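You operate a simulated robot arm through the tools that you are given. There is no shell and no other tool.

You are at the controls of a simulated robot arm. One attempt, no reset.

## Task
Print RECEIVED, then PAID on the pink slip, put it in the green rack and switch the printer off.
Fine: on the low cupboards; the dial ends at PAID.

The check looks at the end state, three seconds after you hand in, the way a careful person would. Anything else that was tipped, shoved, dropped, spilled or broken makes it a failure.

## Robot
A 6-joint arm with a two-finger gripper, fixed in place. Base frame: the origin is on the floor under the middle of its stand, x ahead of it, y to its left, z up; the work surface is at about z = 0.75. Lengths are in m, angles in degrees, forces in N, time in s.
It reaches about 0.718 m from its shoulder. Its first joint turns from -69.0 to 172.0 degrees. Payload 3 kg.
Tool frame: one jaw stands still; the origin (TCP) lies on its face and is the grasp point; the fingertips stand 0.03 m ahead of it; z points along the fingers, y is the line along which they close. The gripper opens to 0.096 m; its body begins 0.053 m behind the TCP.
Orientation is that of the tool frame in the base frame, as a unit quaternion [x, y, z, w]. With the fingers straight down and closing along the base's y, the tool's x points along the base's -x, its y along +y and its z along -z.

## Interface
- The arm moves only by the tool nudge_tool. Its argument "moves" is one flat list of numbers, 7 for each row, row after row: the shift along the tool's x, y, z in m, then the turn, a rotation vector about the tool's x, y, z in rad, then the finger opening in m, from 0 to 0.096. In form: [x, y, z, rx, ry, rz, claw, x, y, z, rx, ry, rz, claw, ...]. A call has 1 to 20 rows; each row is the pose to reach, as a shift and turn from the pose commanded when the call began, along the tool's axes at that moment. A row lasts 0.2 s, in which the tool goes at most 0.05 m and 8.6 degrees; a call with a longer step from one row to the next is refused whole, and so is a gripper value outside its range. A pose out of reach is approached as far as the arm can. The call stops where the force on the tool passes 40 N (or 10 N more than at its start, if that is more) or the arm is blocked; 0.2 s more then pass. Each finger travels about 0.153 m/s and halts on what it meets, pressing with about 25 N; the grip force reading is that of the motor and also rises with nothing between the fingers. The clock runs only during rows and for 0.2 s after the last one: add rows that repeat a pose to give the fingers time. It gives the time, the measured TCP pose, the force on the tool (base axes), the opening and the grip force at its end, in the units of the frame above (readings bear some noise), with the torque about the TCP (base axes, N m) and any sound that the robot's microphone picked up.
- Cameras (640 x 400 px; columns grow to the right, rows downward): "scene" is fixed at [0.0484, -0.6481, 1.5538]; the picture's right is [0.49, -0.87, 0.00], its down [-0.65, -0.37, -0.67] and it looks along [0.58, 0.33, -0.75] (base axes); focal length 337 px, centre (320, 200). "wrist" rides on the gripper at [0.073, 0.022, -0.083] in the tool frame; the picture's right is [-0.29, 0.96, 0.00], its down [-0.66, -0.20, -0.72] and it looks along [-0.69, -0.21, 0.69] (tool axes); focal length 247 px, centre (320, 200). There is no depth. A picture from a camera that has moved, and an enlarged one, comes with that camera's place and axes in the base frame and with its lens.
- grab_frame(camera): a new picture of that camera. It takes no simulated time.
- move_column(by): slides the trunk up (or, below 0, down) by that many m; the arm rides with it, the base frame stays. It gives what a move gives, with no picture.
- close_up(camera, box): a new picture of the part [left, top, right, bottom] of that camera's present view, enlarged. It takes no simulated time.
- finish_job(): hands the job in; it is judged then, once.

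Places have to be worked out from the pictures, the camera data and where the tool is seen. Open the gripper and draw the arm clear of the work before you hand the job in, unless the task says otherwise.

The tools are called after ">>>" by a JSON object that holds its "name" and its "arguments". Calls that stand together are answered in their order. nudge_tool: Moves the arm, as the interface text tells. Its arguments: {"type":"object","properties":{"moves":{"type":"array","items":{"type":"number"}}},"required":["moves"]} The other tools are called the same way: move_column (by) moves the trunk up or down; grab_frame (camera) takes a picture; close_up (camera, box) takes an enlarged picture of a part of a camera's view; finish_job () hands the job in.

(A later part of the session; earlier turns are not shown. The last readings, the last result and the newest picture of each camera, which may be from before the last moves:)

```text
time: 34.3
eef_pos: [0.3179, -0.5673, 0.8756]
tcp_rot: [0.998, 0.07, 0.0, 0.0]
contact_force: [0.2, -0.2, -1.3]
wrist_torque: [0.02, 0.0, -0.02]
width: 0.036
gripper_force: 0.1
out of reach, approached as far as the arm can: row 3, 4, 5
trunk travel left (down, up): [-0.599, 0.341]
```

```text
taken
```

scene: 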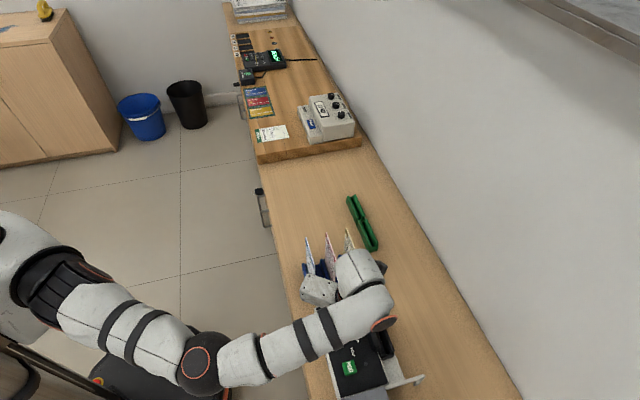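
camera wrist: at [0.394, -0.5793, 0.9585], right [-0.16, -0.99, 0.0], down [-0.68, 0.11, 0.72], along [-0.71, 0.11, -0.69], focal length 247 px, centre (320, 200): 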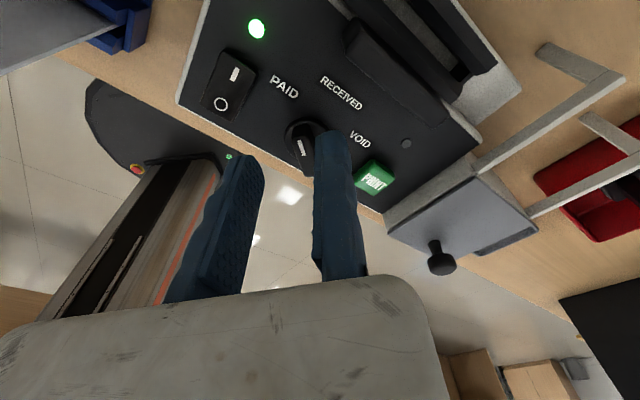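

Going lower here ran out of reach sideways. The elbow now hangs below the wrist, so a low trunk makes the forearm too steep. I raise the trunk 0.30, which also lifts the tool clear, and will come down again with a flatter forearm.

>>> {"name": "move_column", "arguments": {"by": 0.3}}

>>> {"name": "grab_frame", "arguments": {"camera": "scene"}}

```text
time: 37.3
eef_pos: [0.3179, -0.5689, 1.1762]
tcp_rot: [0.997, 0.071, 0.001, 0.001]
contact_force: [0.4, -0.3, 0.2]
wrist_torque: [0.0, -0.02, 0.0]
width: 0.0359
gripper_force: 0.2
trunk travel left (down, up): [-0.899, 0.041]
```

```text
taken
```

scene: 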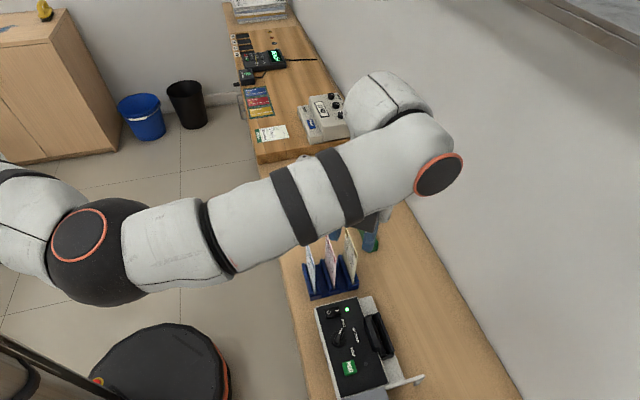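

I come back over the dial and descend in steps to z≈0.95 to see whether the new trunk height gives the reach.

>>> {"name": "nudge_tool", "arguments": {"moves": [-0.006, 0, 0.04, 0, 0, 0, 0.036, -0.012, 0, 0.08, 0, 0, 0, 0.036, -0.0188, 0.0006, 0.12, 0, 0, 0, 0.036, -0.0188, 0.0006, 0.16, 0, 0, 0, 0.036, -0.0188, 0.0006, 0.2, 0, 0, 0, 0.036, -0.0188, 0.0006, 0.226, 0, 0, 0, 0.036]}}

>>> {"name": "grab_frame", "arguments": {"camera": "scene"}}

```text
time: 38.7
eef_pos: [0.3015, -0.5718, 0.95]
tcp_rot: [0.997, 0.071, 0.0, 0.001]
contact_force: [-0.3, 0.0, 0.3]
wrist_torque: [0.01, 0.0, 0.0]
width: 0.0359
gripper_force: 0.1
out of reach, approached as far as the arm can: row 1, 2, 3
trunk travel left (down, up): [-0.899, 0.041]
```

```text
taken
```

scene: 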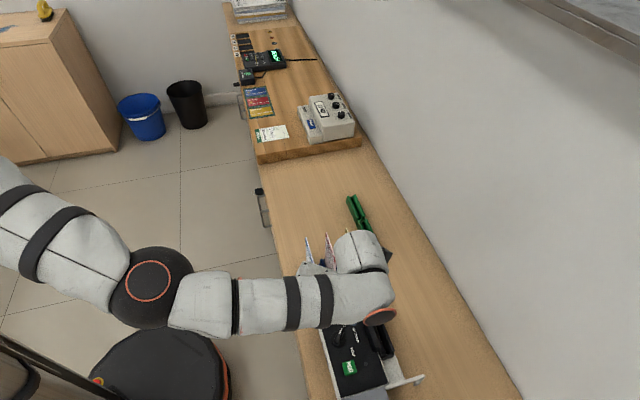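

Now z=0.95 is reachable in place over the dial. I continue down to TCP z≈0.843.

>>> {"name": "nudge_tool", "arguments": {"moves": [-0.001, 0, 0.035, 0, 0, 0, 0.036, -0.002, 0, 0.07, 0, 0, 0, 0.036, -0.002, 0, 0.095, 0, 0, 0, 0.036, -0.002, 0, 0.107, 0, 0, 0, 0.036]}}

>>> {"name": "grab_frame", "arguments": {"camera": "wrist"}}

>>> {"name": "close_up", "arguments": {"camera": "scene", "box": [280, 220, 420, 360]}}

```text
time: 39.7
eef_pos: [0.2915, -0.5584, 0.8575]
tcp_rot: [0.998, 0.07, 0.004, 0.004]
contact_force: [2.0, -6.8, 21.4]
wrist_torque: [-0.28, 0.18, -0.06]
width: 0.036
gripper_force: 0.0
out of reach, approached as far as the arm can: row 3, 4
trunk travel left (down, up): [-0.899, 0.041]
```

```text
taken
camera wrist: at [0.3654, -0.5683, 0.9407], right [-0.16, -0.99, 0.01], down [-0.69, 0.11, 0.72], along [-0.71, 0.11, -0.7], focal length 247 px, centre (320, 200)
```

wrist: 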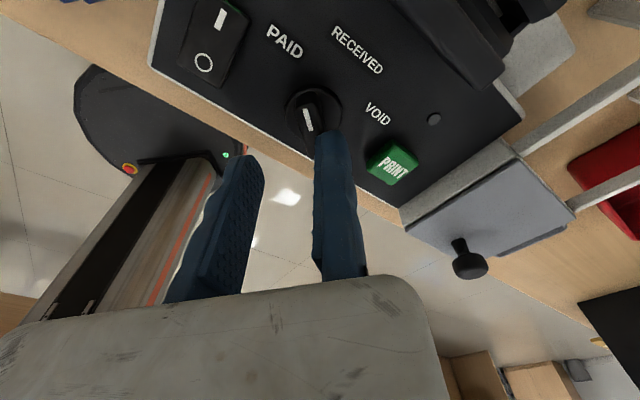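

```text
2.86 times, centred on (350, 290) of scene
camera zoom: at [0.0484, -0.6481, 1.5538], right [0.49, -0.87, 0.0], down [-0.65, -0.37, -0.67], along [0.58, 0.33, -0.75], focal length 962 px, centre (234, -57)
```

zoom: 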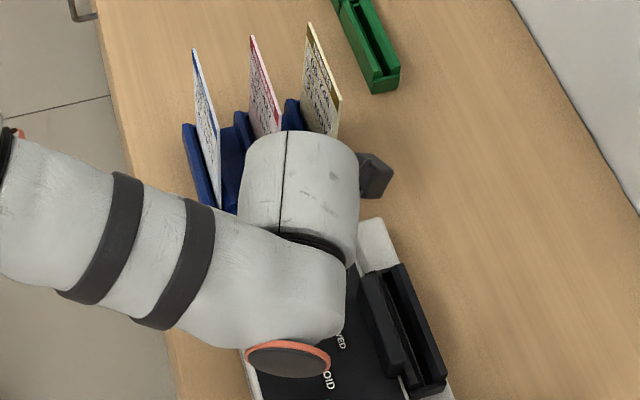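

The tool drifted inward at the reach limit and the fixed fingertip touched the bar's top (21 N up). I lift straight off right away.

>>> {"name": "nudge_tool", "arguments": {"moves": [0, 0, -0.02, 0, 0, 0, 0.036, 0, 0, -0.06, 0, 0, 0, 0.036, 0, 0, -0.1, 0, 0, 0, 0.036]}}

>>> {"name": "close_up", "arguments": {"camera": "wrist", "box": [220, 0, 420, 125]}}

>>> {"name": "grab_frame", "arguments": {"camera": "scene"}}

```text
time: 40.5
eef_pos: [0.2897, -0.5582, 0.9527]
tcp_rot: [0.998, 0.07, 0.0, -0.001]
contact_force: [-0.3, 0.6, -0.3]
wrist_torque: [0.01, 0.04, -0.02]
width: 0.0362
gripper_force: 0.1
trunk travel left (down, up): [-0.899, 0.041]
```

```text
3.20 times, centred on (320, 62) of wrist
camera zoom: at [0.3653, -0.5689, 1.0352], right [-0.16, -0.99, 0.0], down [-0.68, 0.11, 0.72], along [-0.71, 0.11, -0.69], focal length 790 px, centre (320, 640)
```

zoom: 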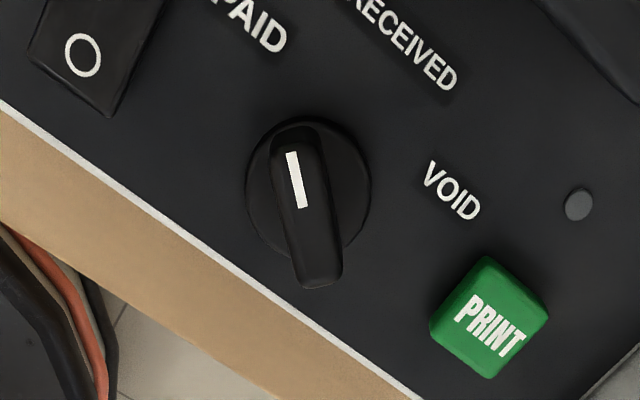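

```text
taken
```

scene: 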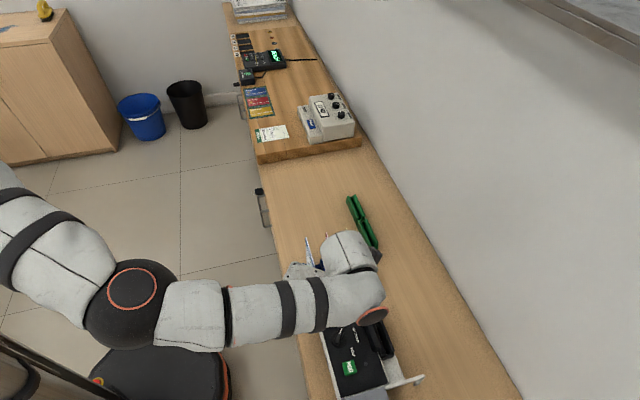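

The printer is intact and the dial is still at PAID. From here I shift sideways to straddle the bar again at z≈0.95, and will use the column for the vertical descent so the arm's joints stay put.

>>> {"name": "nudge_tool", "arguments": {"moves": [0.004, 0.0076, 0, 0, 0, 0, 0.036, 0.008, 0.0153, 0, 0, 0, 0, 0.036, 0.008, 0.0153, 0, 0, 0, 0, 0.036]}}

>>> {"name": "close_up", "arguments": {"camera": "wrist", "box": [200, 0, 440, 150]}}

```text
time: 41.3
eef_pos: [0.2999, -0.5721, 0.9527]
tcp_rot: [0.998, 0.07, 0.001, 0.0]
contact_force: [0.2, -0.6, 0.2]
wrist_torque: [0.03, 0.04, 0.0]
width: 0.036
gripper_force: 0.0
trunk travel left (down, up): [-0.899, 0.041]
```

```text
2.67 times, centred on (320, 75) of wrist
camera zoom: at [0.3752, -0.5837, 1.0348], right [-0.16, -0.99, 0.0], down [-0.68, 0.11, 0.72], along [-0.71, 0.11, -0.69], focal length 659 px, centre (320, 533)
```

zoom: 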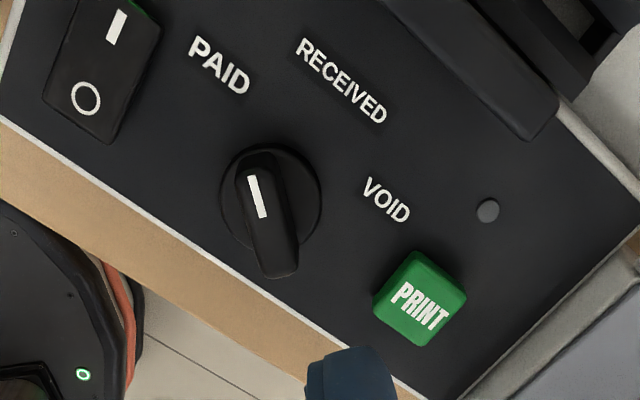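

The tool is where I wanted it. I lower the column 0.085 first, leaving the tips about 1 cm above the bar top, and check the straddle.

>>> {"name": "move_column", "arguments": {"by": -0.085}}

>>> {"name": "close_up", "arguments": {"camera": "wrist", "box": [200, 50, 440, 200]}}

>>> {"name": "grab_frame", "arguments": {"camera": "scene"}}

```text
time: 42.5
eef_pos: [0.3004, -0.5723, 0.8682]
tcp_rot: [0.997, 0.071, 0.002, 0.0]
contact_force: [0.6, -0.3, -0.6]
wrist_torque: [0.02, -0.01, -0.05]
width: 0.0361
gripper_force: 0.1
trunk travel left (down, up): [-0.814, 0.126]
```

```text
2.67 times, centred on (320, 125) of wrist
camera zoom: at [0.3754, -0.5837, 0.9499], right [-0.16, -0.99, 0.0], down [-0.68, 0.11, 0.72], along [-0.71, 0.11, -0.69], focal length 659 px, centre (320, 400)
```

zoom: 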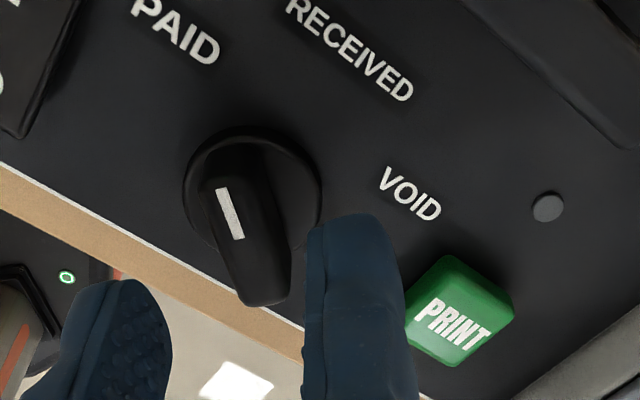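

```text
taken
```

scene: 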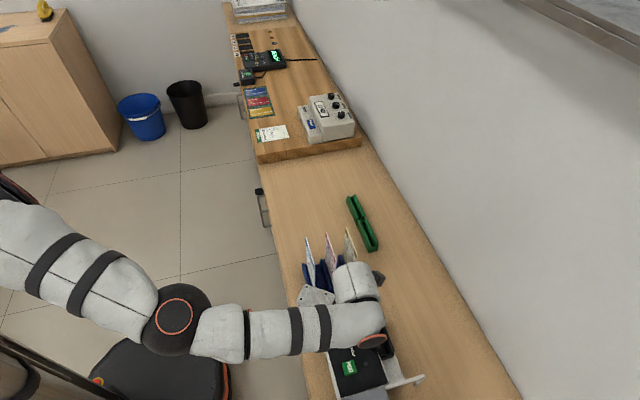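

The jaws straddle the bar nicely. I lower the column another 0.025.

>>> {"name": "move_column", "arguments": {"by": -0.025}}

>>> {"name": "close_up", "arguments": {"camera": "wrist", "box": [200, 50, 440, 200]}}

```text
time: 43.2
eef_pos: [0.2991, -0.5717, 0.8412]
tcp_rot: [0.997, 0.071, 0.001, 0.001]
contact_force: [-0.2, 0.1, 0.6]
wrist_torque: [-0.01, -0.03, -0.05]
width: 0.0358
gripper_force: 0.0
trunk travel left (down, up): [-0.789, 0.151]
```

```text
2.67 times, centred on (320, 125) of wrist
camera zoom: at [0.3753, -0.5836, 0.9249], right [-0.16, -0.99, 0.0], down [-0.68, 0.11, 0.72], along [-0.71, 0.11, -0.69], focal length 659 px, centre (320, 400)
```

zoom: 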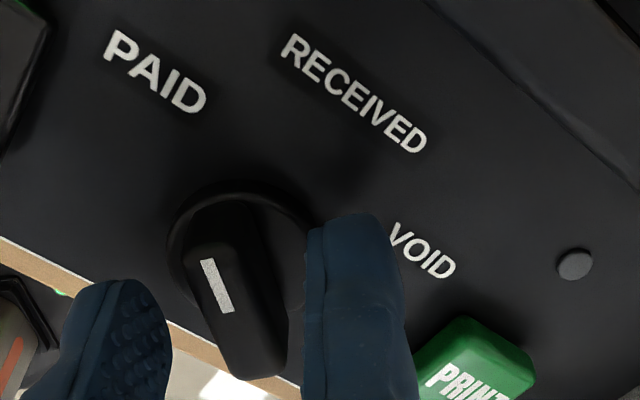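

The bar sits mid-way between the jaws. I slide the fixed jaw in by 9 mm so it nearly touches, then close the moving jaw loosely around the bar.

>>> {"name": "nudge_tool", "arguments": {"moves": [0, -0.005, 0, 0, 0, 0, 0.036, 0, -0.009, 0, 0, 0, 0, 0.03, 0, -0.009, 0, 0, 0, 0, 0.022, 0, -0.009, 0, 0, 0, 0, 0.017, 0, -0.009, 0, 0, 0, 0, 0.015, 0, -0.009, 0, 0, 0, 0, 0.015]}}

>>> {"name": "close_up", "arguments": {"camera": "wrist", "box": [200, 50, 440, 200]}}

```text
time: 44.6
eef_pos: [0.2986, -0.5651, 0.8433]
tcp_rot: [0.997, 0.071, 0.0, 0.001]
contact_force: [-0.3, -0.2, -0.7]
wrist_torque: [0.0, 0.02, 0.0]
width: 0.0153
gripper_force: 0.4
trunk travel left (down, up): [-0.789, 0.151]
```

```text
2.67 times, centred on (320, 125) of wrist
camera zoom: at [0.3737, -0.5749, 0.925], right [-0.16, -0.99, 0.0], down [-0.68, 0.11, 0.72], along [-0.71, 0.11, -0.69], focal length 659 px, centre (320, 400)
```

zoom: 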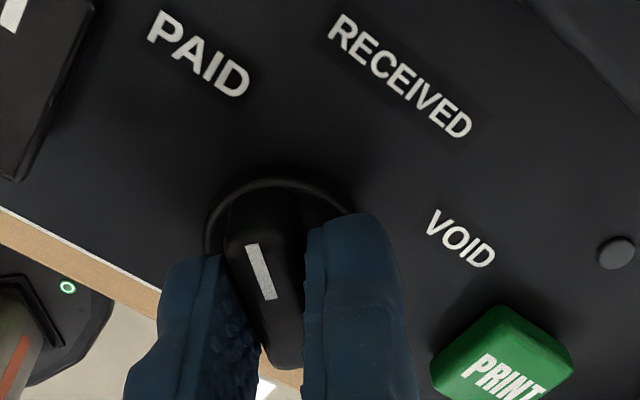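

The jaws hold the bar loosely. I close a little more and rotate clockwise 51° about the dial axis to bring the pointer from PAID to RECEIVED.

>>> {"name": "nudge_tool", "arguments": {"moves": [0, 0, 0, 0, 0, 0, 0.0135, 0, 0, 0, 0, 0, 0, 0.0135, -0.0011, -0.0001, 0, 0, 0, 0.1483, 0.0135, -0.0023, -0.0003, 0, 0, 0, 0.2967, 0.0135, -0.0033, -0.0008, 0, 0, 0, 0.445, 0.0135, -0.0043, -0.0013, 0, 0, 0, 0.5933, 0.0135, -0.0052, -0.002, 0, 0, 0, 0.7417, 0.0135, -0.006, -0.0029, 0, 0, 0, 0.89, 0.0135]}}

>>> {"name": "close_up", "arguments": {"camera": "wrist", "box": [200, 50, 440, 200]}}

>>> {"name": "grab_frame", "arguments": {"camera": "scene"}}

```text
time: 46.5
eef_pos: [0.2905, -0.5619, 0.8425]
tcp_rot: [0.93, -0.367, 0.0, 0.001]
contact_force: [0.2, 0.6, -0.2]
wrist_torque: [0.0, 0.01, -0.02]
width: 0.0145
gripper_force: 0.7
trunk travel left (down, up): [-0.789, 0.151]
```

```text
2.67 times, centred on (320, 125) of wrist
camera zoom: at [0.33, -0.6272, 0.9246], right [-0.87, -0.5, 0.0], down [-0.34, 0.6, 0.72], along [-0.36, 0.63, -0.69], focal length 659 px, centre (320, 400)
```

zoom: 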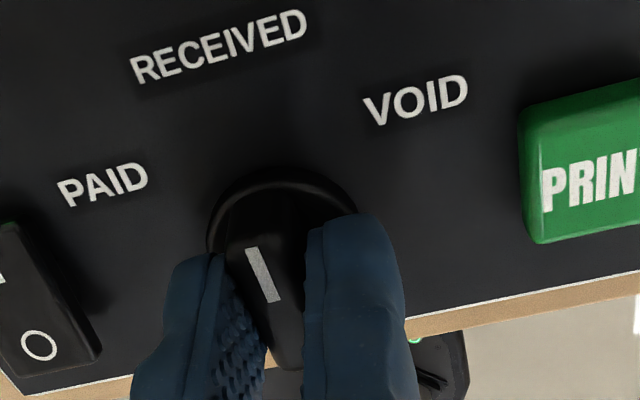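

```text
taken
```

scene: 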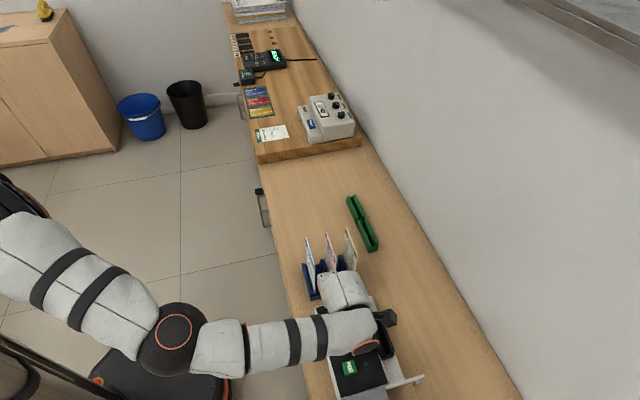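

The tool turned 51° with the bar between the jaws. I open slightly, back the fixed jaw off and lift to see where the pointer settled.

>>> {"name": "nudge_tool", "arguments": {"moves": [0, 0, 0, 0, 0, 0, 0.02, 0, 0.003, 0, 0, 0, 0, 0.024, 0, 0.003, -0.03, 0, 0, 0, 0.024, 0, 0.003, -0.07, 0, 0, 0, 0.024, 0, 0.003, -0.11, 0, 0, 0, 0.024, 0, 0.003, -0.15, 0, 0, 0, 0.024]}}

>>> {"name": "close_up", "arguments": {"camera": "wrist", "box": [220, 0, 420, 125]}}

>>> {"name": "close_up", "arguments": {"camera": "scene", "box": [300, 290, 400, 370]}}

```text
time: 47.9
eef_pos: [0.3157, -0.5615, 0.9344]
tcp_rot: [0.931, -0.366, 0.001, 0.0]
contact_force: [0.1, -0.7, -0.8]
wrist_torque: [0.03, -0.01, 0.04]
width: 0.0239
gripper_force: 0.1
out of reach, approached as far as the arm can: row 4, 5, 6
trunk travel left (down, up): [-0.789, 0.151]
```

```text
3.20 times, centred on (320, 62) of wrist
camera zoom: at [0.3534, -0.6264, 1.0169], right [-0.87, -0.5, 0.0], down [-0.35, 0.6, 0.72], along [-0.36, 0.63, -0.69], focal length 790 px, centre (320, 640)
```

zoom: 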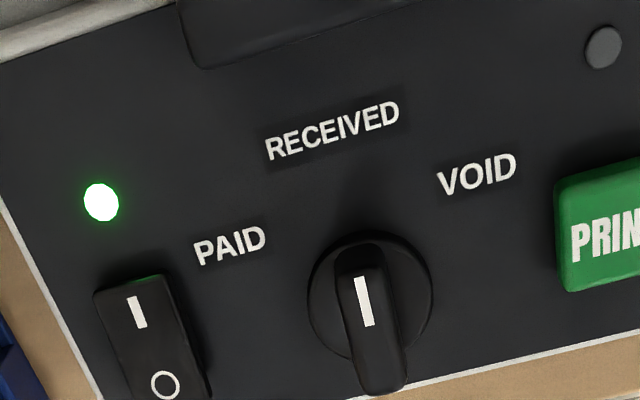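

```text
5.00 times, centred on (350, 330) of scene
camera zoom: at [0.0484, -0.6481, 1.5538], right [0.49, -0.87, 0.0], down [-0.65, -0.37, -0.67], along [0.58, 0.33, -0.75], focal length 1684 px, centre (170, -450)
```

zoom: 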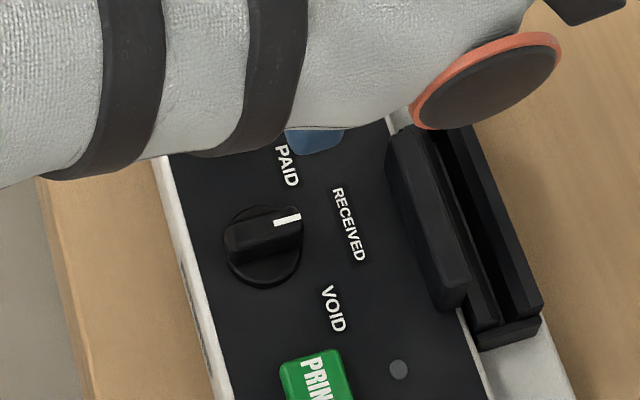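

The pointer now sits at RECEIVED and the light is still on. I raise the column 0.15 to get clear before going for the pink slip.

>>> {"name": "move_column", "arguments": {"by": 0.15}}

```text
time: 49.6
eef_pos: [0.314, -0.5622, 1.085]
tcp_rot: [0.931, -0.365, 0.001, 0.0]
contact_force: [-0.4, 0.9, -0.7]
wrist_torque: [0.05, -0.01, 0.01]
width: 0.024
gripper_force: 0.0
trunk travel left (down, up): [-0.939, 0.001]
```

I translate over the blue rack at z≈1.02, opening fully, and then tilt the fingers outward by 30° about tool y.

>>> {"name": "nudge_tool", "arguments": {"moves": [0.0042, -0.031, 0, 0, 0, 0, 0.05, 0.0084, -0.062, 0, 0, 0, 0, 0.096, 0.0125, -0.093, 0.01, 0, 0, 0, 0.096, 0.0167, -0.124, 0.03, 0, 0, 0, 0.096, 0.0167, -0.124, 0.045, 0, 0.13, 0.01, 0.096, 0.0167, -0.124, 0.055, 0, 0.26, 0.02, 0.096, 0.0167, -0.124, 0.065, 0, 0.39, 0.026, 0.096, 0.0167, -0.124, 0.065, 0, 0.524, 0.026, 0.096]}}

>>> {"name": "grab_frame", "arguments": {"camera": "scene"}}

>>> {"name": "grab_frame", "arguments": {"camera": "wrist"}}

```text
time: 51.4
eef_pos: [0.413, -0.4809, 1.0191]
tcp_rot: [0.894, -0.364, 0.243, 0.094]
contact_force: [-0.8, 0.0, -0.5]
wrist_torque: [0.03, 0.02, 0.0]
width: 0.0959
gripper_force: 0.0
trunk travel left (down, up): [-0.939, 0.001]
```

```text
taken
```

scene: 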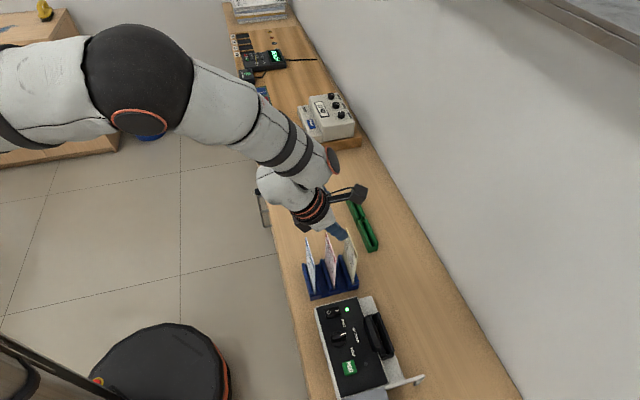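

```text
taken
camera wrist: at [0.4118, -0.5122, 1.1268], right [-0.85, -0.51, -0.16], down [-0.53, 0.8, 0.29], along [-0.03, 0.33, -0.94], focal length 247 px, centre (320, 200)
```

wrist: 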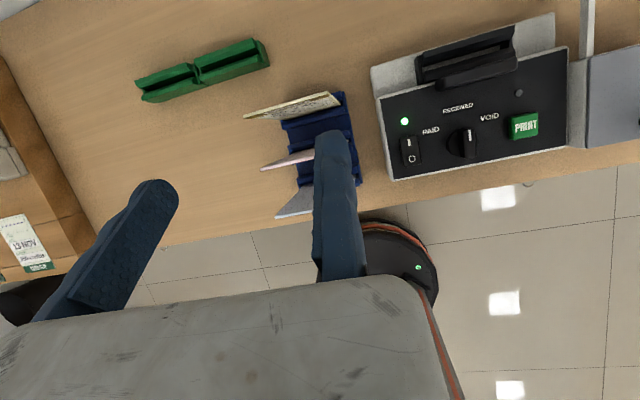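

The tilt worked: the fingers lean about 30° outward, the elbow is up, and the camera now looks nearly straight down. I zoom on the slips to check their exact position.

>>> {"name": "close_up", "arguments": {"camera": "wrist", "box": [220, 70, 380, 230]}}

>>> {"name": "close_up", "arguments": {"camera": "scene", "box": [280, 180, 380, 310]}}

```text
2.50 times, centred on (300, 150) of wrist
camera zoom: at [0.4118, -0.5122, 1.1268], right [-0.85, -0.51, -0.16], down [-0.53, 0.8, 0.29], along [-0.03, 0.33, -0.94], focal length 617 px, centre (370, 325)
```

zoom: 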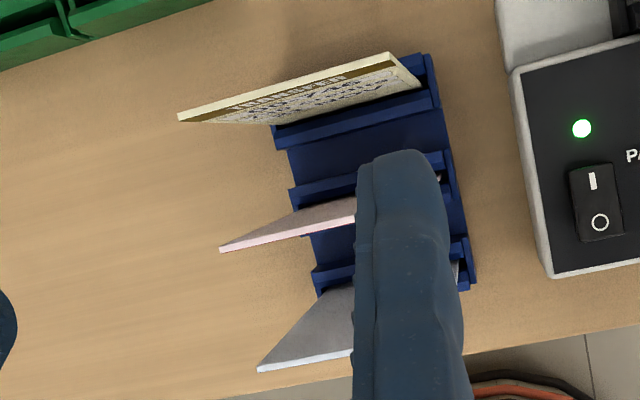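

```text
3.08 times, centred on (330, 245) of scene
camera zoom: at [0.0484, -0.6481, 1.5538], right [0.49, -0.87, 0.0], down [-0.65, -0.37, -0.67], along [0.58, 0.33, -0.75], focal length 1036 px, centre (289, 62)
```

zoom: 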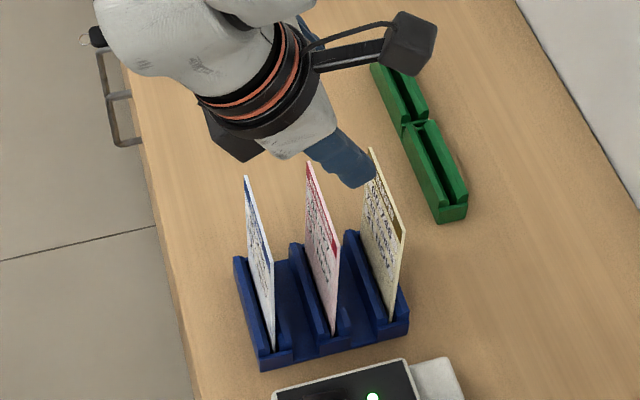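

The pink slip's far top corner measures at u≈0.029, v≈0.634, matching my earlier estimate. I shift 8 mm so both jaws clear the slip's edges, then use the column for the straight descent.

>>> {"name": "nudge_tool", "arguments": {"moves": [0.0013, 0.004, 0.0008, 0, 0, 0, 0.096, 0.0013, 0.008, 0.0008, 0, 0, 0, 0.096]}}

>>> {"name": "move_column", "arguments": {"by": -0.08}}

>>> {"name": "close_up", "arguments": {"camera": "scene", "box": [280, 180, 380, 310]}}

>>> {"name": "grab_frame", "arguments": {"camera": "wrist"}}

```text
time: 52.0
eef_pos: [0.4071, -0.4891, 1.0181]
tcp_rot: [0.894, -0.366, 0.242, 0.096]
contact_force: [-0.2, 0.5, -0.1]
wrist_torque: [-0.03, 0.02, 0.01]
width: 0.096
gripper_force: 0.0
trunk travel left (down, up): [-0.939, 0.001]
```

```text
time: 53.2
eef_pos: [0.4086, -0.4896, 0.938]
tcp_rot: [0.894, -0.365, 0.242, 0.094]
contact_force: [-0.4, 0.0, 0.0]
wrist_torque: [0.0, 0.01, -0.03]
width: 0.0961
gripper_force: 0.1
trunk travel left (down, up): [-0.859, 0.081]
```

```text
3.08 times, centred on (330, 245) of scene
camera zoom: at [0.0484, -0.6481, 1.5538], right [0.49, -0.87, 0.0], down [-0.65, -0.37, -0.67], along [0.58, 0.33, -0.75], focal length 1036 px, centre (289, 62)
```

zoom: 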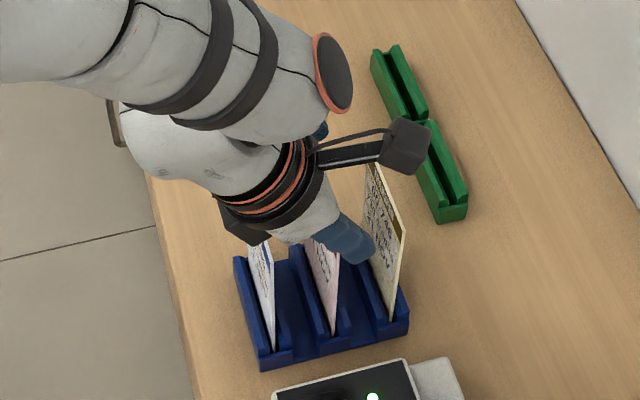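

```text
taken
camera wrist: at [0.4066, -0.52, 1.0463], right [-0.85, -0.51, -0.15], down [-0.53, 0.8, 0.3], along [-0.03, 0.33, -0.94], focal length 247 px, centre (320, 200)
```

wrist: 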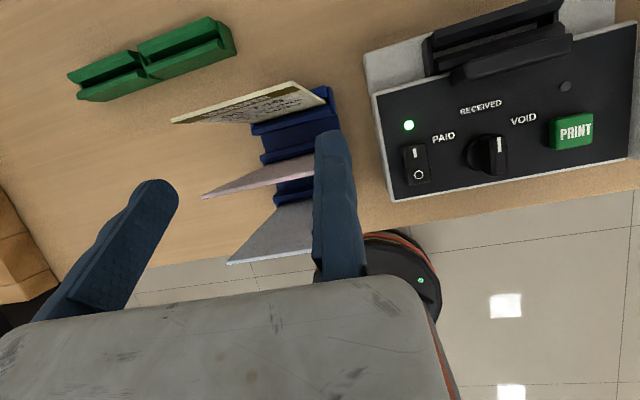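

Both jaws clear the slip, and the gripper's underside stays about 2 cm above the neighbouring slip. I lower the column 0.041 to TCP z≈0.897.

>>> {"name": "move_column", "arguments": {"by": -0.041}}

>>> {"name": "close_up", "arguments": {"camera": "scene", "box": [280, 180, 380, 310]}}

>>> {"name": "grab_frame", "arguments": {"camera": "wrist"}}

```text
time: 54.0
eef_pos: [0.4072, -0.4877, 0.8978]
tcp_rot: [0.894, -0.365, 0.242, 0.095]
contact_force: [0.0, 0.5, -0.6]
wrist_torque: [0.03, 0.01, -0.06]
width: 0.0959
gripper_force: 0.0
trunk travel left (down, up): [-0.818, 0.122]
```

```text
3.08 times, centred on (330, 245) of scene
camera zoom: at [0.0484, -0.6481, 1.5538], right [0.49, -0.87, 0.0], down [-0.65, -0.37, -0.67], along [0.58, 0.33, -0.75], focal length 1036 px, centre (289, 62)
```

zoom: 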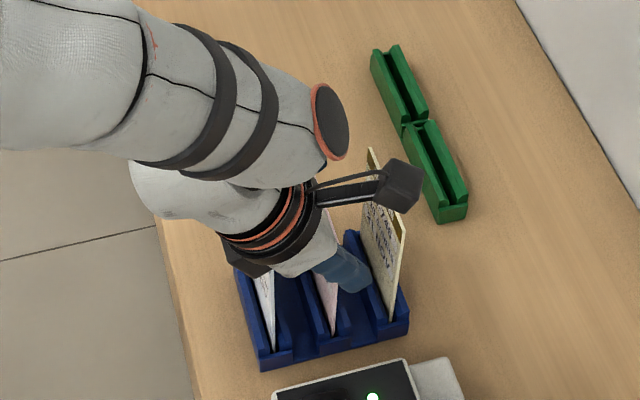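

```text
taken
camera wrist: at [0.4066, -0.5199, 1.0054], right [-0.85, -0.51, -0.15], down [-0.53, 0.8, 0.3], along [-0.03, 0.33, -0.94], focal length 247 px, centre (320, 200)
```

wrist: 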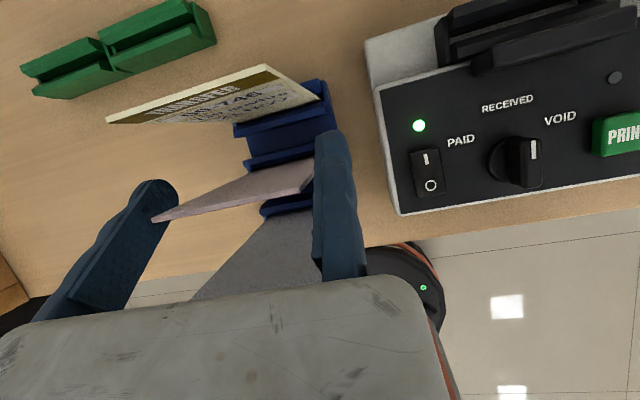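

The pink slip lies between the open jaws. I move the fixed jaw to about 2 mm from its near edge and close on the slip's two side edges.

>>> {"name": "nudge_tool", "arguments": {"moves": [0, -0.004, 0, 0, 0, 0, 0.096, 0, -0.008, 0, 0, 0, 0, 0.096, 0, -0.008, 0, 0, 0, 0, 0.085, 0, -0.008, 0, 0, 0, 0, 0.06, 0, -0.008, 0, 0, 0, 0, 0.06, 0, -0.008, 0, 0, 0, 0, 0.06]}}

>>> {"name": "grab_frame", "arguments": {"camera": "wrist"}}

>>> {"name": "close_up", "arguments": {"camera": "scene", "box": [280, 180, 380, 310]}}

```text
time: 55.4
eef_pos: [0.414, -0.4849, 0.8979]
tcp_rot: [0.894, -0.366, 0.241, 0.094]
contact_force: [0.5, 0.3, 0.8]
wrist_torque: [0.0, -0.03, -0.01]
width: 0.0781
gripper_force: 25.1
trunk travel left (down, up): [-0.818, 0.122]
```

```text
taken
camera wrist: at [0.4121, -0.5144, 1.0053], right [-0.85, -0.51, -0.15], down [-0.53, 0.8, 0.3], along [-0.03, 0.33, -0.94], focal length 247 px, centre (320, 200)
```

wrist: 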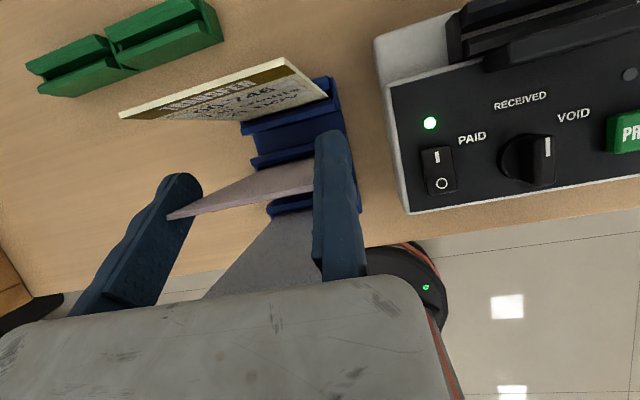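

```text
3.08 times, centred on (330, 245) of scene
camera zoom: at [0.0484, -0.6481, 1.5538], right [0.49, -0.87, 0.0], down [-0.65, -0.37, -0.67], along [0.58, 0.33, -0.75], focal length 1036 px, centre (289, 62)
```

zoom: 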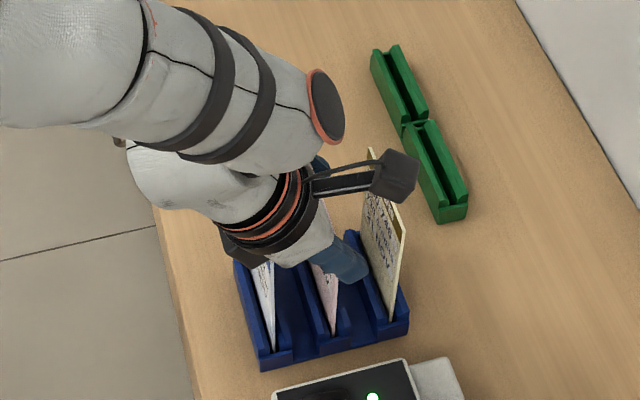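

Gripped at 78 mm with 25 N. I lift straight up with the column.

>>> {"name": "move_column", "arguments": {"by": 0.115}}

>>> {"name": "close_up", "arguments": {"camera": "scene", "box": [260, 150, 400, 310]}}

>>> {"name": "grab_frame", "arguments": {"camera": "wrist"}}

```text
time: 56.9
eef_pos: [0.4127, -0.4847, 1.012]
tcp_rot: [0.894, -0.366, 0.241, 0.094]
contact_force: [0.3, 0.3, 0.1]
wrist_torque: [-0.02, -0.01, -0.03]
width: 0.0778
gripper_force: 25.0
trunk travel left (down, up): [-0.933, 0.007]
```

```text
2.50 times, centred on (330, 230) of scene
camera zoom: at [0.0484, -0.6481, 1.5538], right [0.49, -0.87, 0.0], down [-0.65, -0.37, -0.67], along [0.58, 0.33, -0.75], focal length 842 px, centre (295, 125)
```

zoom: 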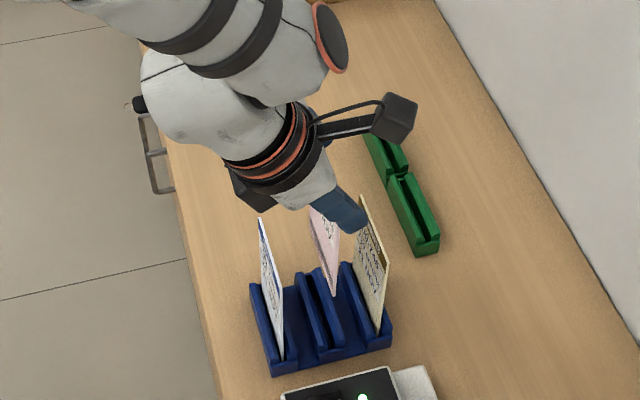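

```text
taken
camera wrist: at [0.4122, -0.5146, 1.1201], right [-0.85, -0.51, -0.15], down [-0.53, 0.8, 0.3], along [-0.03, 0.33, -0.94], focal length 247 px, centre (320, 200)
```

wrist: 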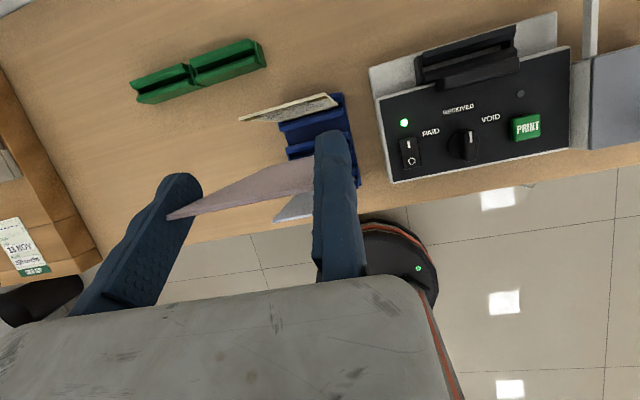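

The slip came out cleanly and hangs vertical, with its bottom around z≈0.868. I carry it along the lane toward the printer first, then outward over the slot.

>>> {"name": "nudge_tool", "arguments": {"moves": [-0.0002, 0.04, -0.0005, 0, 0, 0, 0.06, -0.0004, 0.08, -0.001, 0, 0, 0, 0.06, -0.0006, 0.12, -0.0015, 0, 0, 0, 0.06, -0.0008, 0.16, -0.002, 0, 0, 0, 0.06, -0.0009, 0.1815, -0.0023, 0, 0, 0, 0.06]}}

>>> {"name": "grab_frame", "arguments": {"camera": "scene"}}

>>> {"name": "grab_frame", "arguments": {"camera": "wrist"}}

```text
time: 58.1
eef_pos: [0.3019, -0.6241, 0.9893]
tcp_rot: [0.892, -0.368, 0.243, 0.1]
contact_force: [-0.7, -0.4, -0.2]
wrist_torque: [0.01, 0.0, -0.02]
width: 0.0779
gripper_force: 24.3
out of reach, approached as far as the arm can: row 2, 3, 4, 5
trunk travel left (down, up): [-0.933, 0.007]
```

```text
taken
```

scene: 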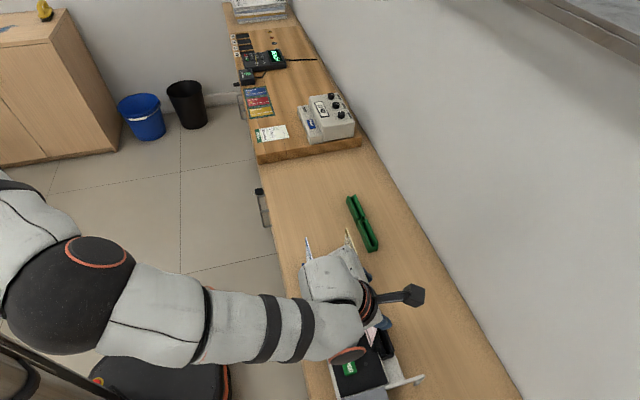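

```text
taken
camera wrist: at [0.3006, -0.653, 1.0973], right [-0.85, -0.5, -0.15], down [-0.52, 0.8, 0.29], along [-0.02, 0.33, -0.95], focal length 247 px, centre (320, 200)
```

wrist: 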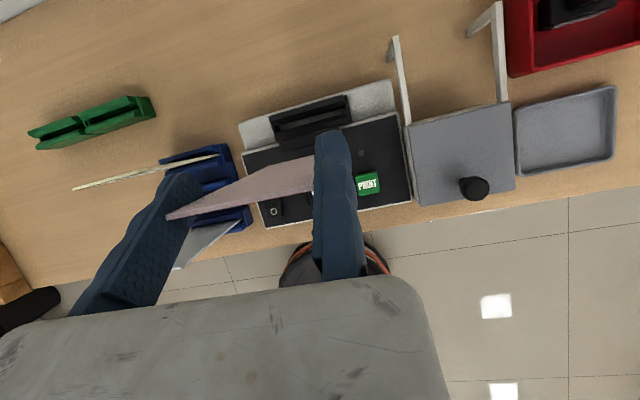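

The arm drifted a bit outward and down but is near the lane end (u≈-0.228, v≈0.655), and the slip bottom (~0.846) is still above the print head. I go outward to v≈0.696 and slightly up.

>>> {"name": "nudge_tool", "arguments": {"moves": [0.0135, 0.0015, 0.0041, 0, 0, 0, 0.06, 0.027, 0.003, 0.0081, 0, 0, 0, 0.06, 0.0405, 0.0044, 0.0122, 0, 0, 0, 0.06]}}

>>> {"name": "grab_frame", "arguments": {"camera": "wrist"}}

>>> {"name": "close_up", "arguments": {"camera": "scene", "box": [300, 260, 440, 380]}}

```text
time: 58.9
eef_pos: [0.3306, -0.6534, 0.9978]
tcp_rot: [0.894, -0.365, 0.241, 0.096]
contact_force: [-0.3, 0.3, 0.4]
wrist_torque: [-0.02, 0.04, 0.01]
width: 0.0779
gripper_force: 25.1
trunk travel left (down, up): [-0.933, 0.007]
```

```text
taken
camera wrist: at [0.3301, -0.684, 1.1052], right [-0.85, -0.51, -0.15], down [-0.53, 0.8, 0.3], along [-0.03, 0.33, -0.94], focal length 247 px, centre (320, 200)
```

wrist: 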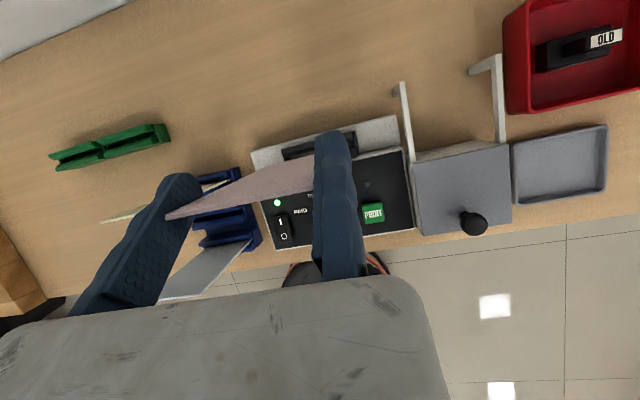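

```text
3.33 times, centred on (370, 320) of scene
camera zoom: at [0.0484, -0.6481, 1.5538], right [0.49, -0.87, 0.0], down [-0.65, -0.37, -0.67], along [0.58, 0.33, -0.75], focal length 1123 px, centre (153, -200)
```

zoom: 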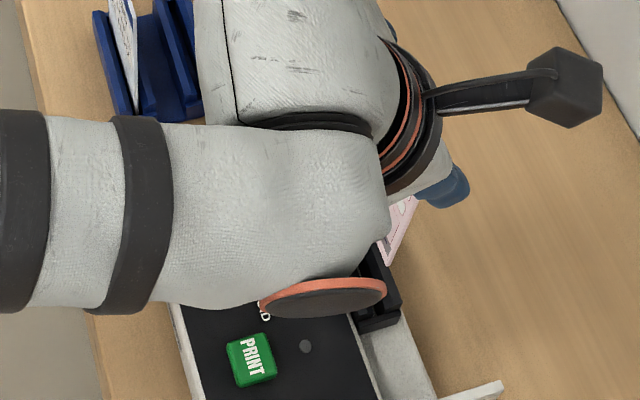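

Now precisely over the slot: v≈0.696, and the slip's bottom corner projects to v≈0.694. The slot spans u≈-0.237 to -0.150, so I shift 4 mm further and lower the column until the slip bottom is just above the rim.

>>> {"name": "nudge_tool", "arguments": {"moves": [0, 0.004, 0, 0, 0, 0, 0.06, 0, 0.004, 0, 0, 0, 0, 0.06]}}

>>> {"name": "move_column", "arguments": {"by": -0.04}}

>>> {"name": "close_up", "arguments": {"camera": "scene", "box": [340, 280, 420, 350]}}

>>> {"name": "close_up", "arguments": {"camera": "wrist", "box": [200, 80, 440, 230]}}

```text
time: 59.5
eef_pos: [0.3271, -0.6566, 0.9977]
tcp_rot: [0.894, -0.365, 0.241, 0.095]
contact_force: [0.4, 0.3, -0.1]
wrist_torque: [0.01, -0.01, -0.03]
width: 0.0781
gripper_force: 25.0
trunk travel left (down, up): [-0.933, 0.007]
```

```text
time: 60.3
eef_pos: [0.3265, -0.6568, 0.9581]
tcp_rot: [0.894, -0.365, 0.242, 0.094]
contact_force: [0.2, 1.3, -0.5]
wrist_torque: [0.01, -0.01, -0.02]
width: 0.078
gripper_force: 24.5
trunk travel left (down, up): [-0.893, 0.047]
```

```text
5.71 times, centred on (380, 315) of scene
camera zoom: at [0.0484, -0.6481, 1.5538], right [0.49, -0.87, 0.0], down [-0.65, -0.37, -0.67], along [0.58, 0.33, -0.75], focal length 1925 px, centre (-23, -457)
```

zoom: 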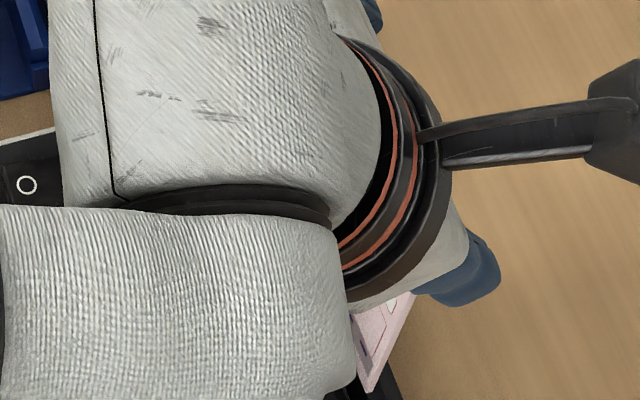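

```text
2.67 times, centred on (320, 155) of wrist
camera zoom: at [0.3263, -0.6873, 1.0659], right [-0.85, -0.51, -0.15], down [-0.53, 0.8, 0.3], along [-0.03, 0.33, -0.94], focal length 659 px, centre (320, 320)
```

zoom: 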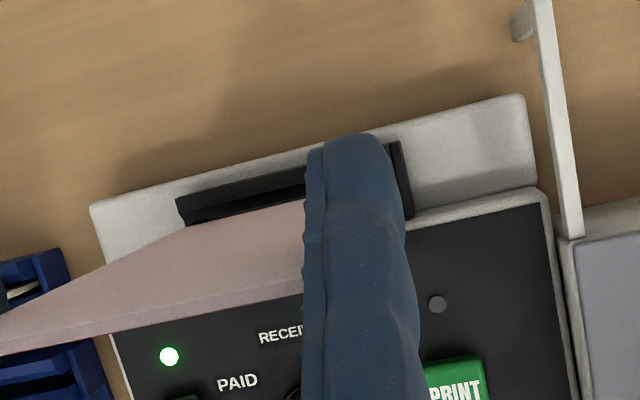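

The slip's bottom edge appears lined up with the slot. I zoom in on the far end to verify that the slip's far bottom corner lies inside the slot end.

>>> {"name": "close_up", "arguments": {"camera": "wrist", "box": [250, 140, 330, 190]}}

>>> {"name": "close_up", "arguments": {"camera": "scene", "box": [378, 325, 402, 345]}}

```text
8.00 times, centred on (290, 165) of wrist
camera zoom: at [0.3263, -0.6873, 1.0659], right [-0.85, -0.51, -0.15], down [-0.53, 0.8, 0.3], along [-0.03, 0.33, -0.94], focal length 1976 px, centre (560, 480)
```

zoom: 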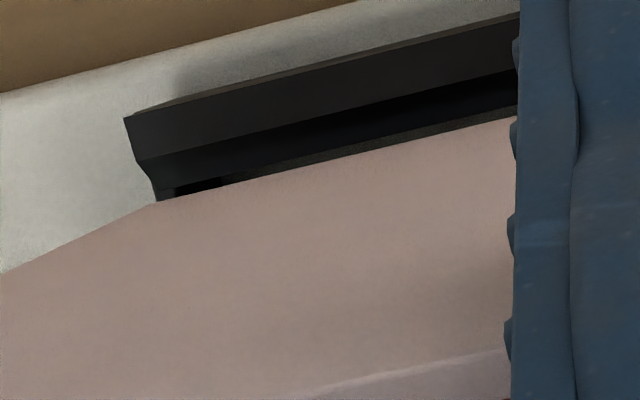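

```text
16.00 times, centred on (390, 335) of scene
camera zoom: at [0.0484, -0.6481, 1.5538], right [0.49, -0.87, 0.0], down [-0.65, -0.37, -0.67], along [0.58, 0.33, -0.75], focal length 5390 px, centre (-800, -1960)
```

zoom: 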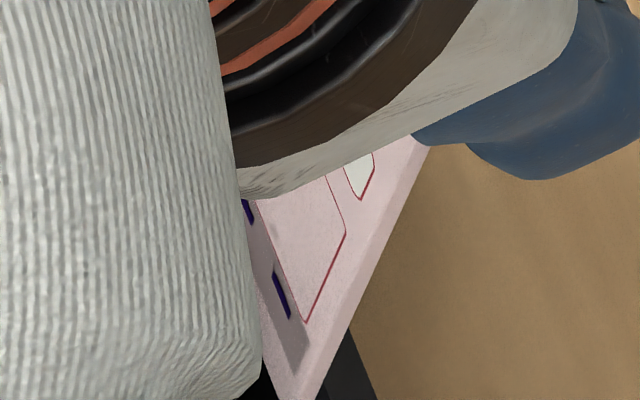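

The slip's far bottom corner is about 3 mm inside the slot end and in line with the groove. I lower in small column steps, watching the force.

>>> {"name": "move_column", "arguments": {"by": -0.015}}

>>> {"name": "move_column", "arguments": {"by": -0.01}}

>>> {"name": "close_up", "arguments": {"camera": "wrist", "box": [250, 140, 330, 190]}}

```text
time: 60.9
eef_pos: [0.3275, -0.6573, 0.9428]
tcp_rot: [0.894, -0.365, 0.241, 0.094]
contact_force: [0.3, 0.1, -0.1]
wrist_torque: [0.01, 0.02, 0.01]
width: 0.0782
gripper_force: 25.0
trunk travel left (down, up): [-0.878, 0.062]
```

```text
time: 61.5
eef_pos: [0.3269, -0.6578, 0.9327]
tcp_rot: [0.894, -0.365, 0.243, 0.094]
contact_force: [0.4, 0.2, -0.1]
wrist_torque: [-0.04, 0.01, 0.04]
width: 0.0779
gripper_force: 25.2
trunk travel left (down, up): [-0.868, 0.072]
```

```text
8.00 times, centred on (290, 165) of wrist
camera zoom: at [0.3264, -0.6876, 1.0407], right [-0.85, -0.51, -0.15], down [-0.53, 0.8, 0.3], along [-0.03, 0.33, -0.94], focal length 1976 px, centre (560, 480)
```

zoom: 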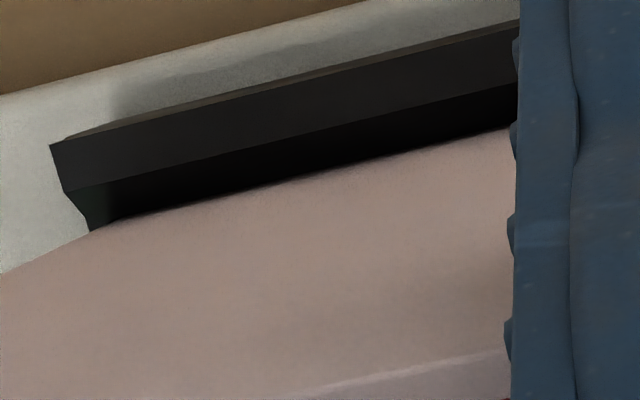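

No contact force, and the slip is entering the groove. I continue down.

>>> {"name": "move_column", "arguments": {"by": -0.01}}

>>> {"name": "move_column", "arguments": {"by": -0.006}}

>>> {"name": "close_up", "arguments": {"camera": "wrist", "box": [250, 140, 330, 190]}}

>>> {"name": "close_up", "arguments": {"camera": "scene", "box": [340, 300, 420, 350]}}

```text
time: 62.1
eef_pos: [0.3272, -0.6565, 0.9238]
tcp_rot: [0.894, -0.365, 0.242, 0.095]
contact_force: [0.5, 0.1, 0.8]
wrist_torque: [0.01, -0.01, 0.01]
width: 0.078
gripper_force: 25.0
trunk travel left (down, up): [-0.858, 0.082]
```

```text
time: 62.6
eef_pos: [0.3274, -0.6555, 0.9212]
tcp_rot: [0.893, -0.365, 0.245, 0.096]
contact_force: [-0.2, -2.3, 16.6]
wrist_torque: [-0.02, -0.31, -0.02]
width: 0.0778
gripper_force: 24.9
trunk travel left (down, up): [-0.852, 0.088]
```

```text
8.00 times, centred on (290, 165) of wrist
camera zoom: at [0.3253, -0.6857, 1.0292], right [-0.85, -0.51, -0.16], down [-0.53, 0.8, 0.29], along [-0.02, 0.33, -0.94], focal length 1976 px, centre (560, 480)
```

zoom: 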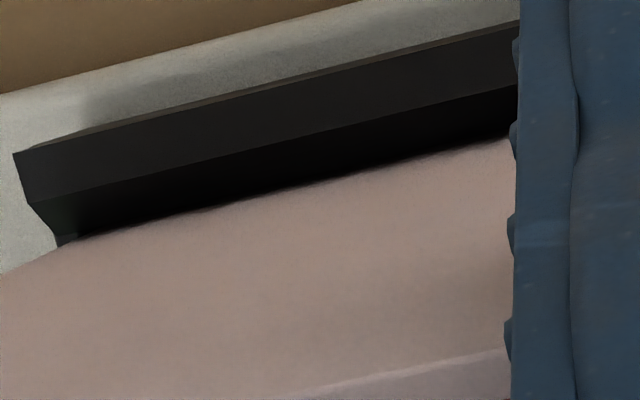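

```text
8.00 times, centred on (380, 325) of scene
camera zoom: at [0.0484, -0.6481, 1.5538], right [0.49, -0.87, 0.0], down [-0.65, -0.37, -0.67], along [0.58, 0.33, -0.75], focal length 2695 px, centre (-160, -800)
```

zoom: 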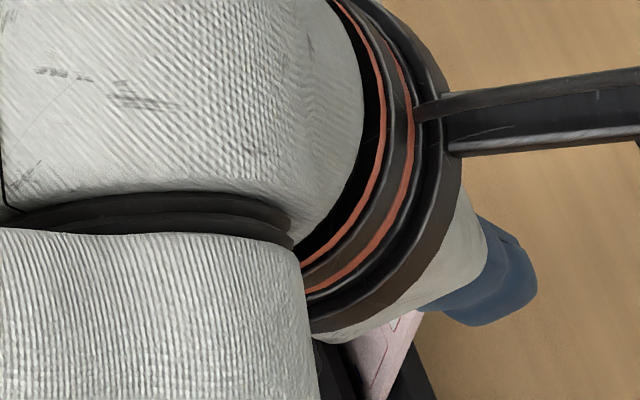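

Contact at TCP z≈0.921 with 16.6 N up means the slip bottom sits about 28 mm below the rim, which is probably the slot floor. I check the second indicator light.

>>> {"name": "close_up", "arguments": {"camera": "wrist", "box": [200, 80, 440, 230]}}

```text
2.67 times, centred on (320, 155) of wrist
camera zoom: at [0.3253, -0.6857, 1.0292], right [-0.85, -0.51, -0.16], down [-0.53, 0.8, 0.29], along [-0.02, 0.33, -0.94], focal length 659 px, centre (320, 320)
```

zoom: 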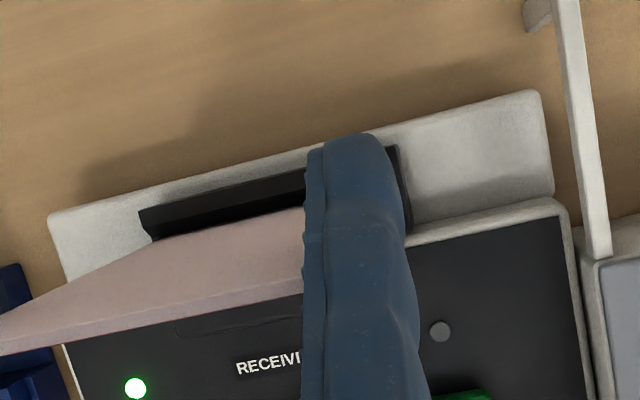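

The second light is still dark, which may just mean idle. I relieve the push by 3 mm, then open the jaws to release the slip.

>>> {"name": "move_column", "arguments": {"by": 0.003}}

>>> {"name": "nudge_tool", "arguments": {"moves": [0, 0, 0, 0, 0, 0, 0.082, 0, 0.001, 0, 0, 0, 0, 0.09, 0, 0.003, 0, 0, 0, 0, 0.095, 0, 0.005, 0, 0, 0, 0, 0.095, 0, 0.006, 0, 0, 0, 0, 0.095]}}

>>> {"name": "close_up", "arguments": {"camera": "wrist", "box": [140, 80, 440, 260]}}

```text
time: 63.2
eef_pos: [0.327, -0.6553, 0.9215]
tcp_rot: [0.893, -0.366, 0.243, 0.096]
contact_force: [2.1, -1.9, 10.7]
wrist_torque: [-0.08, -0.44, -0.09]
width: 0.0781
gripper_force: 24.7
trunk travel left (down, up): [-0.855, 0.085]
```

```text
time: 64.4
eef_pos: [0.3227, -0.6614, 0.9208]
tcp_rot: [0.894, -0.365, 0.242, 0.095]
contact_force: [0.3, 0.4, -0.1]
wrist_torque: [-0.01, 0.0, 0.01]
width: 0.0948
gripper_force: 0.2
trunk travel left (down, up): [-0.855, 0.085]
```

```text
2.13 times, centred on (290, 170) of wrist
camera zoom: at [0.322, -0.6915, 1.028], right [-0.85, -0.51, -0.15], down [-0.53, 0.8, 0.3], along [-0.03, 0.33, -0.94], focal length 527 px, centre (384, 264)
```

zoom: 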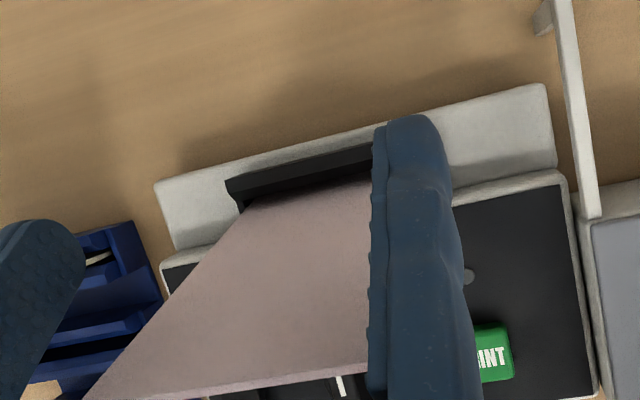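

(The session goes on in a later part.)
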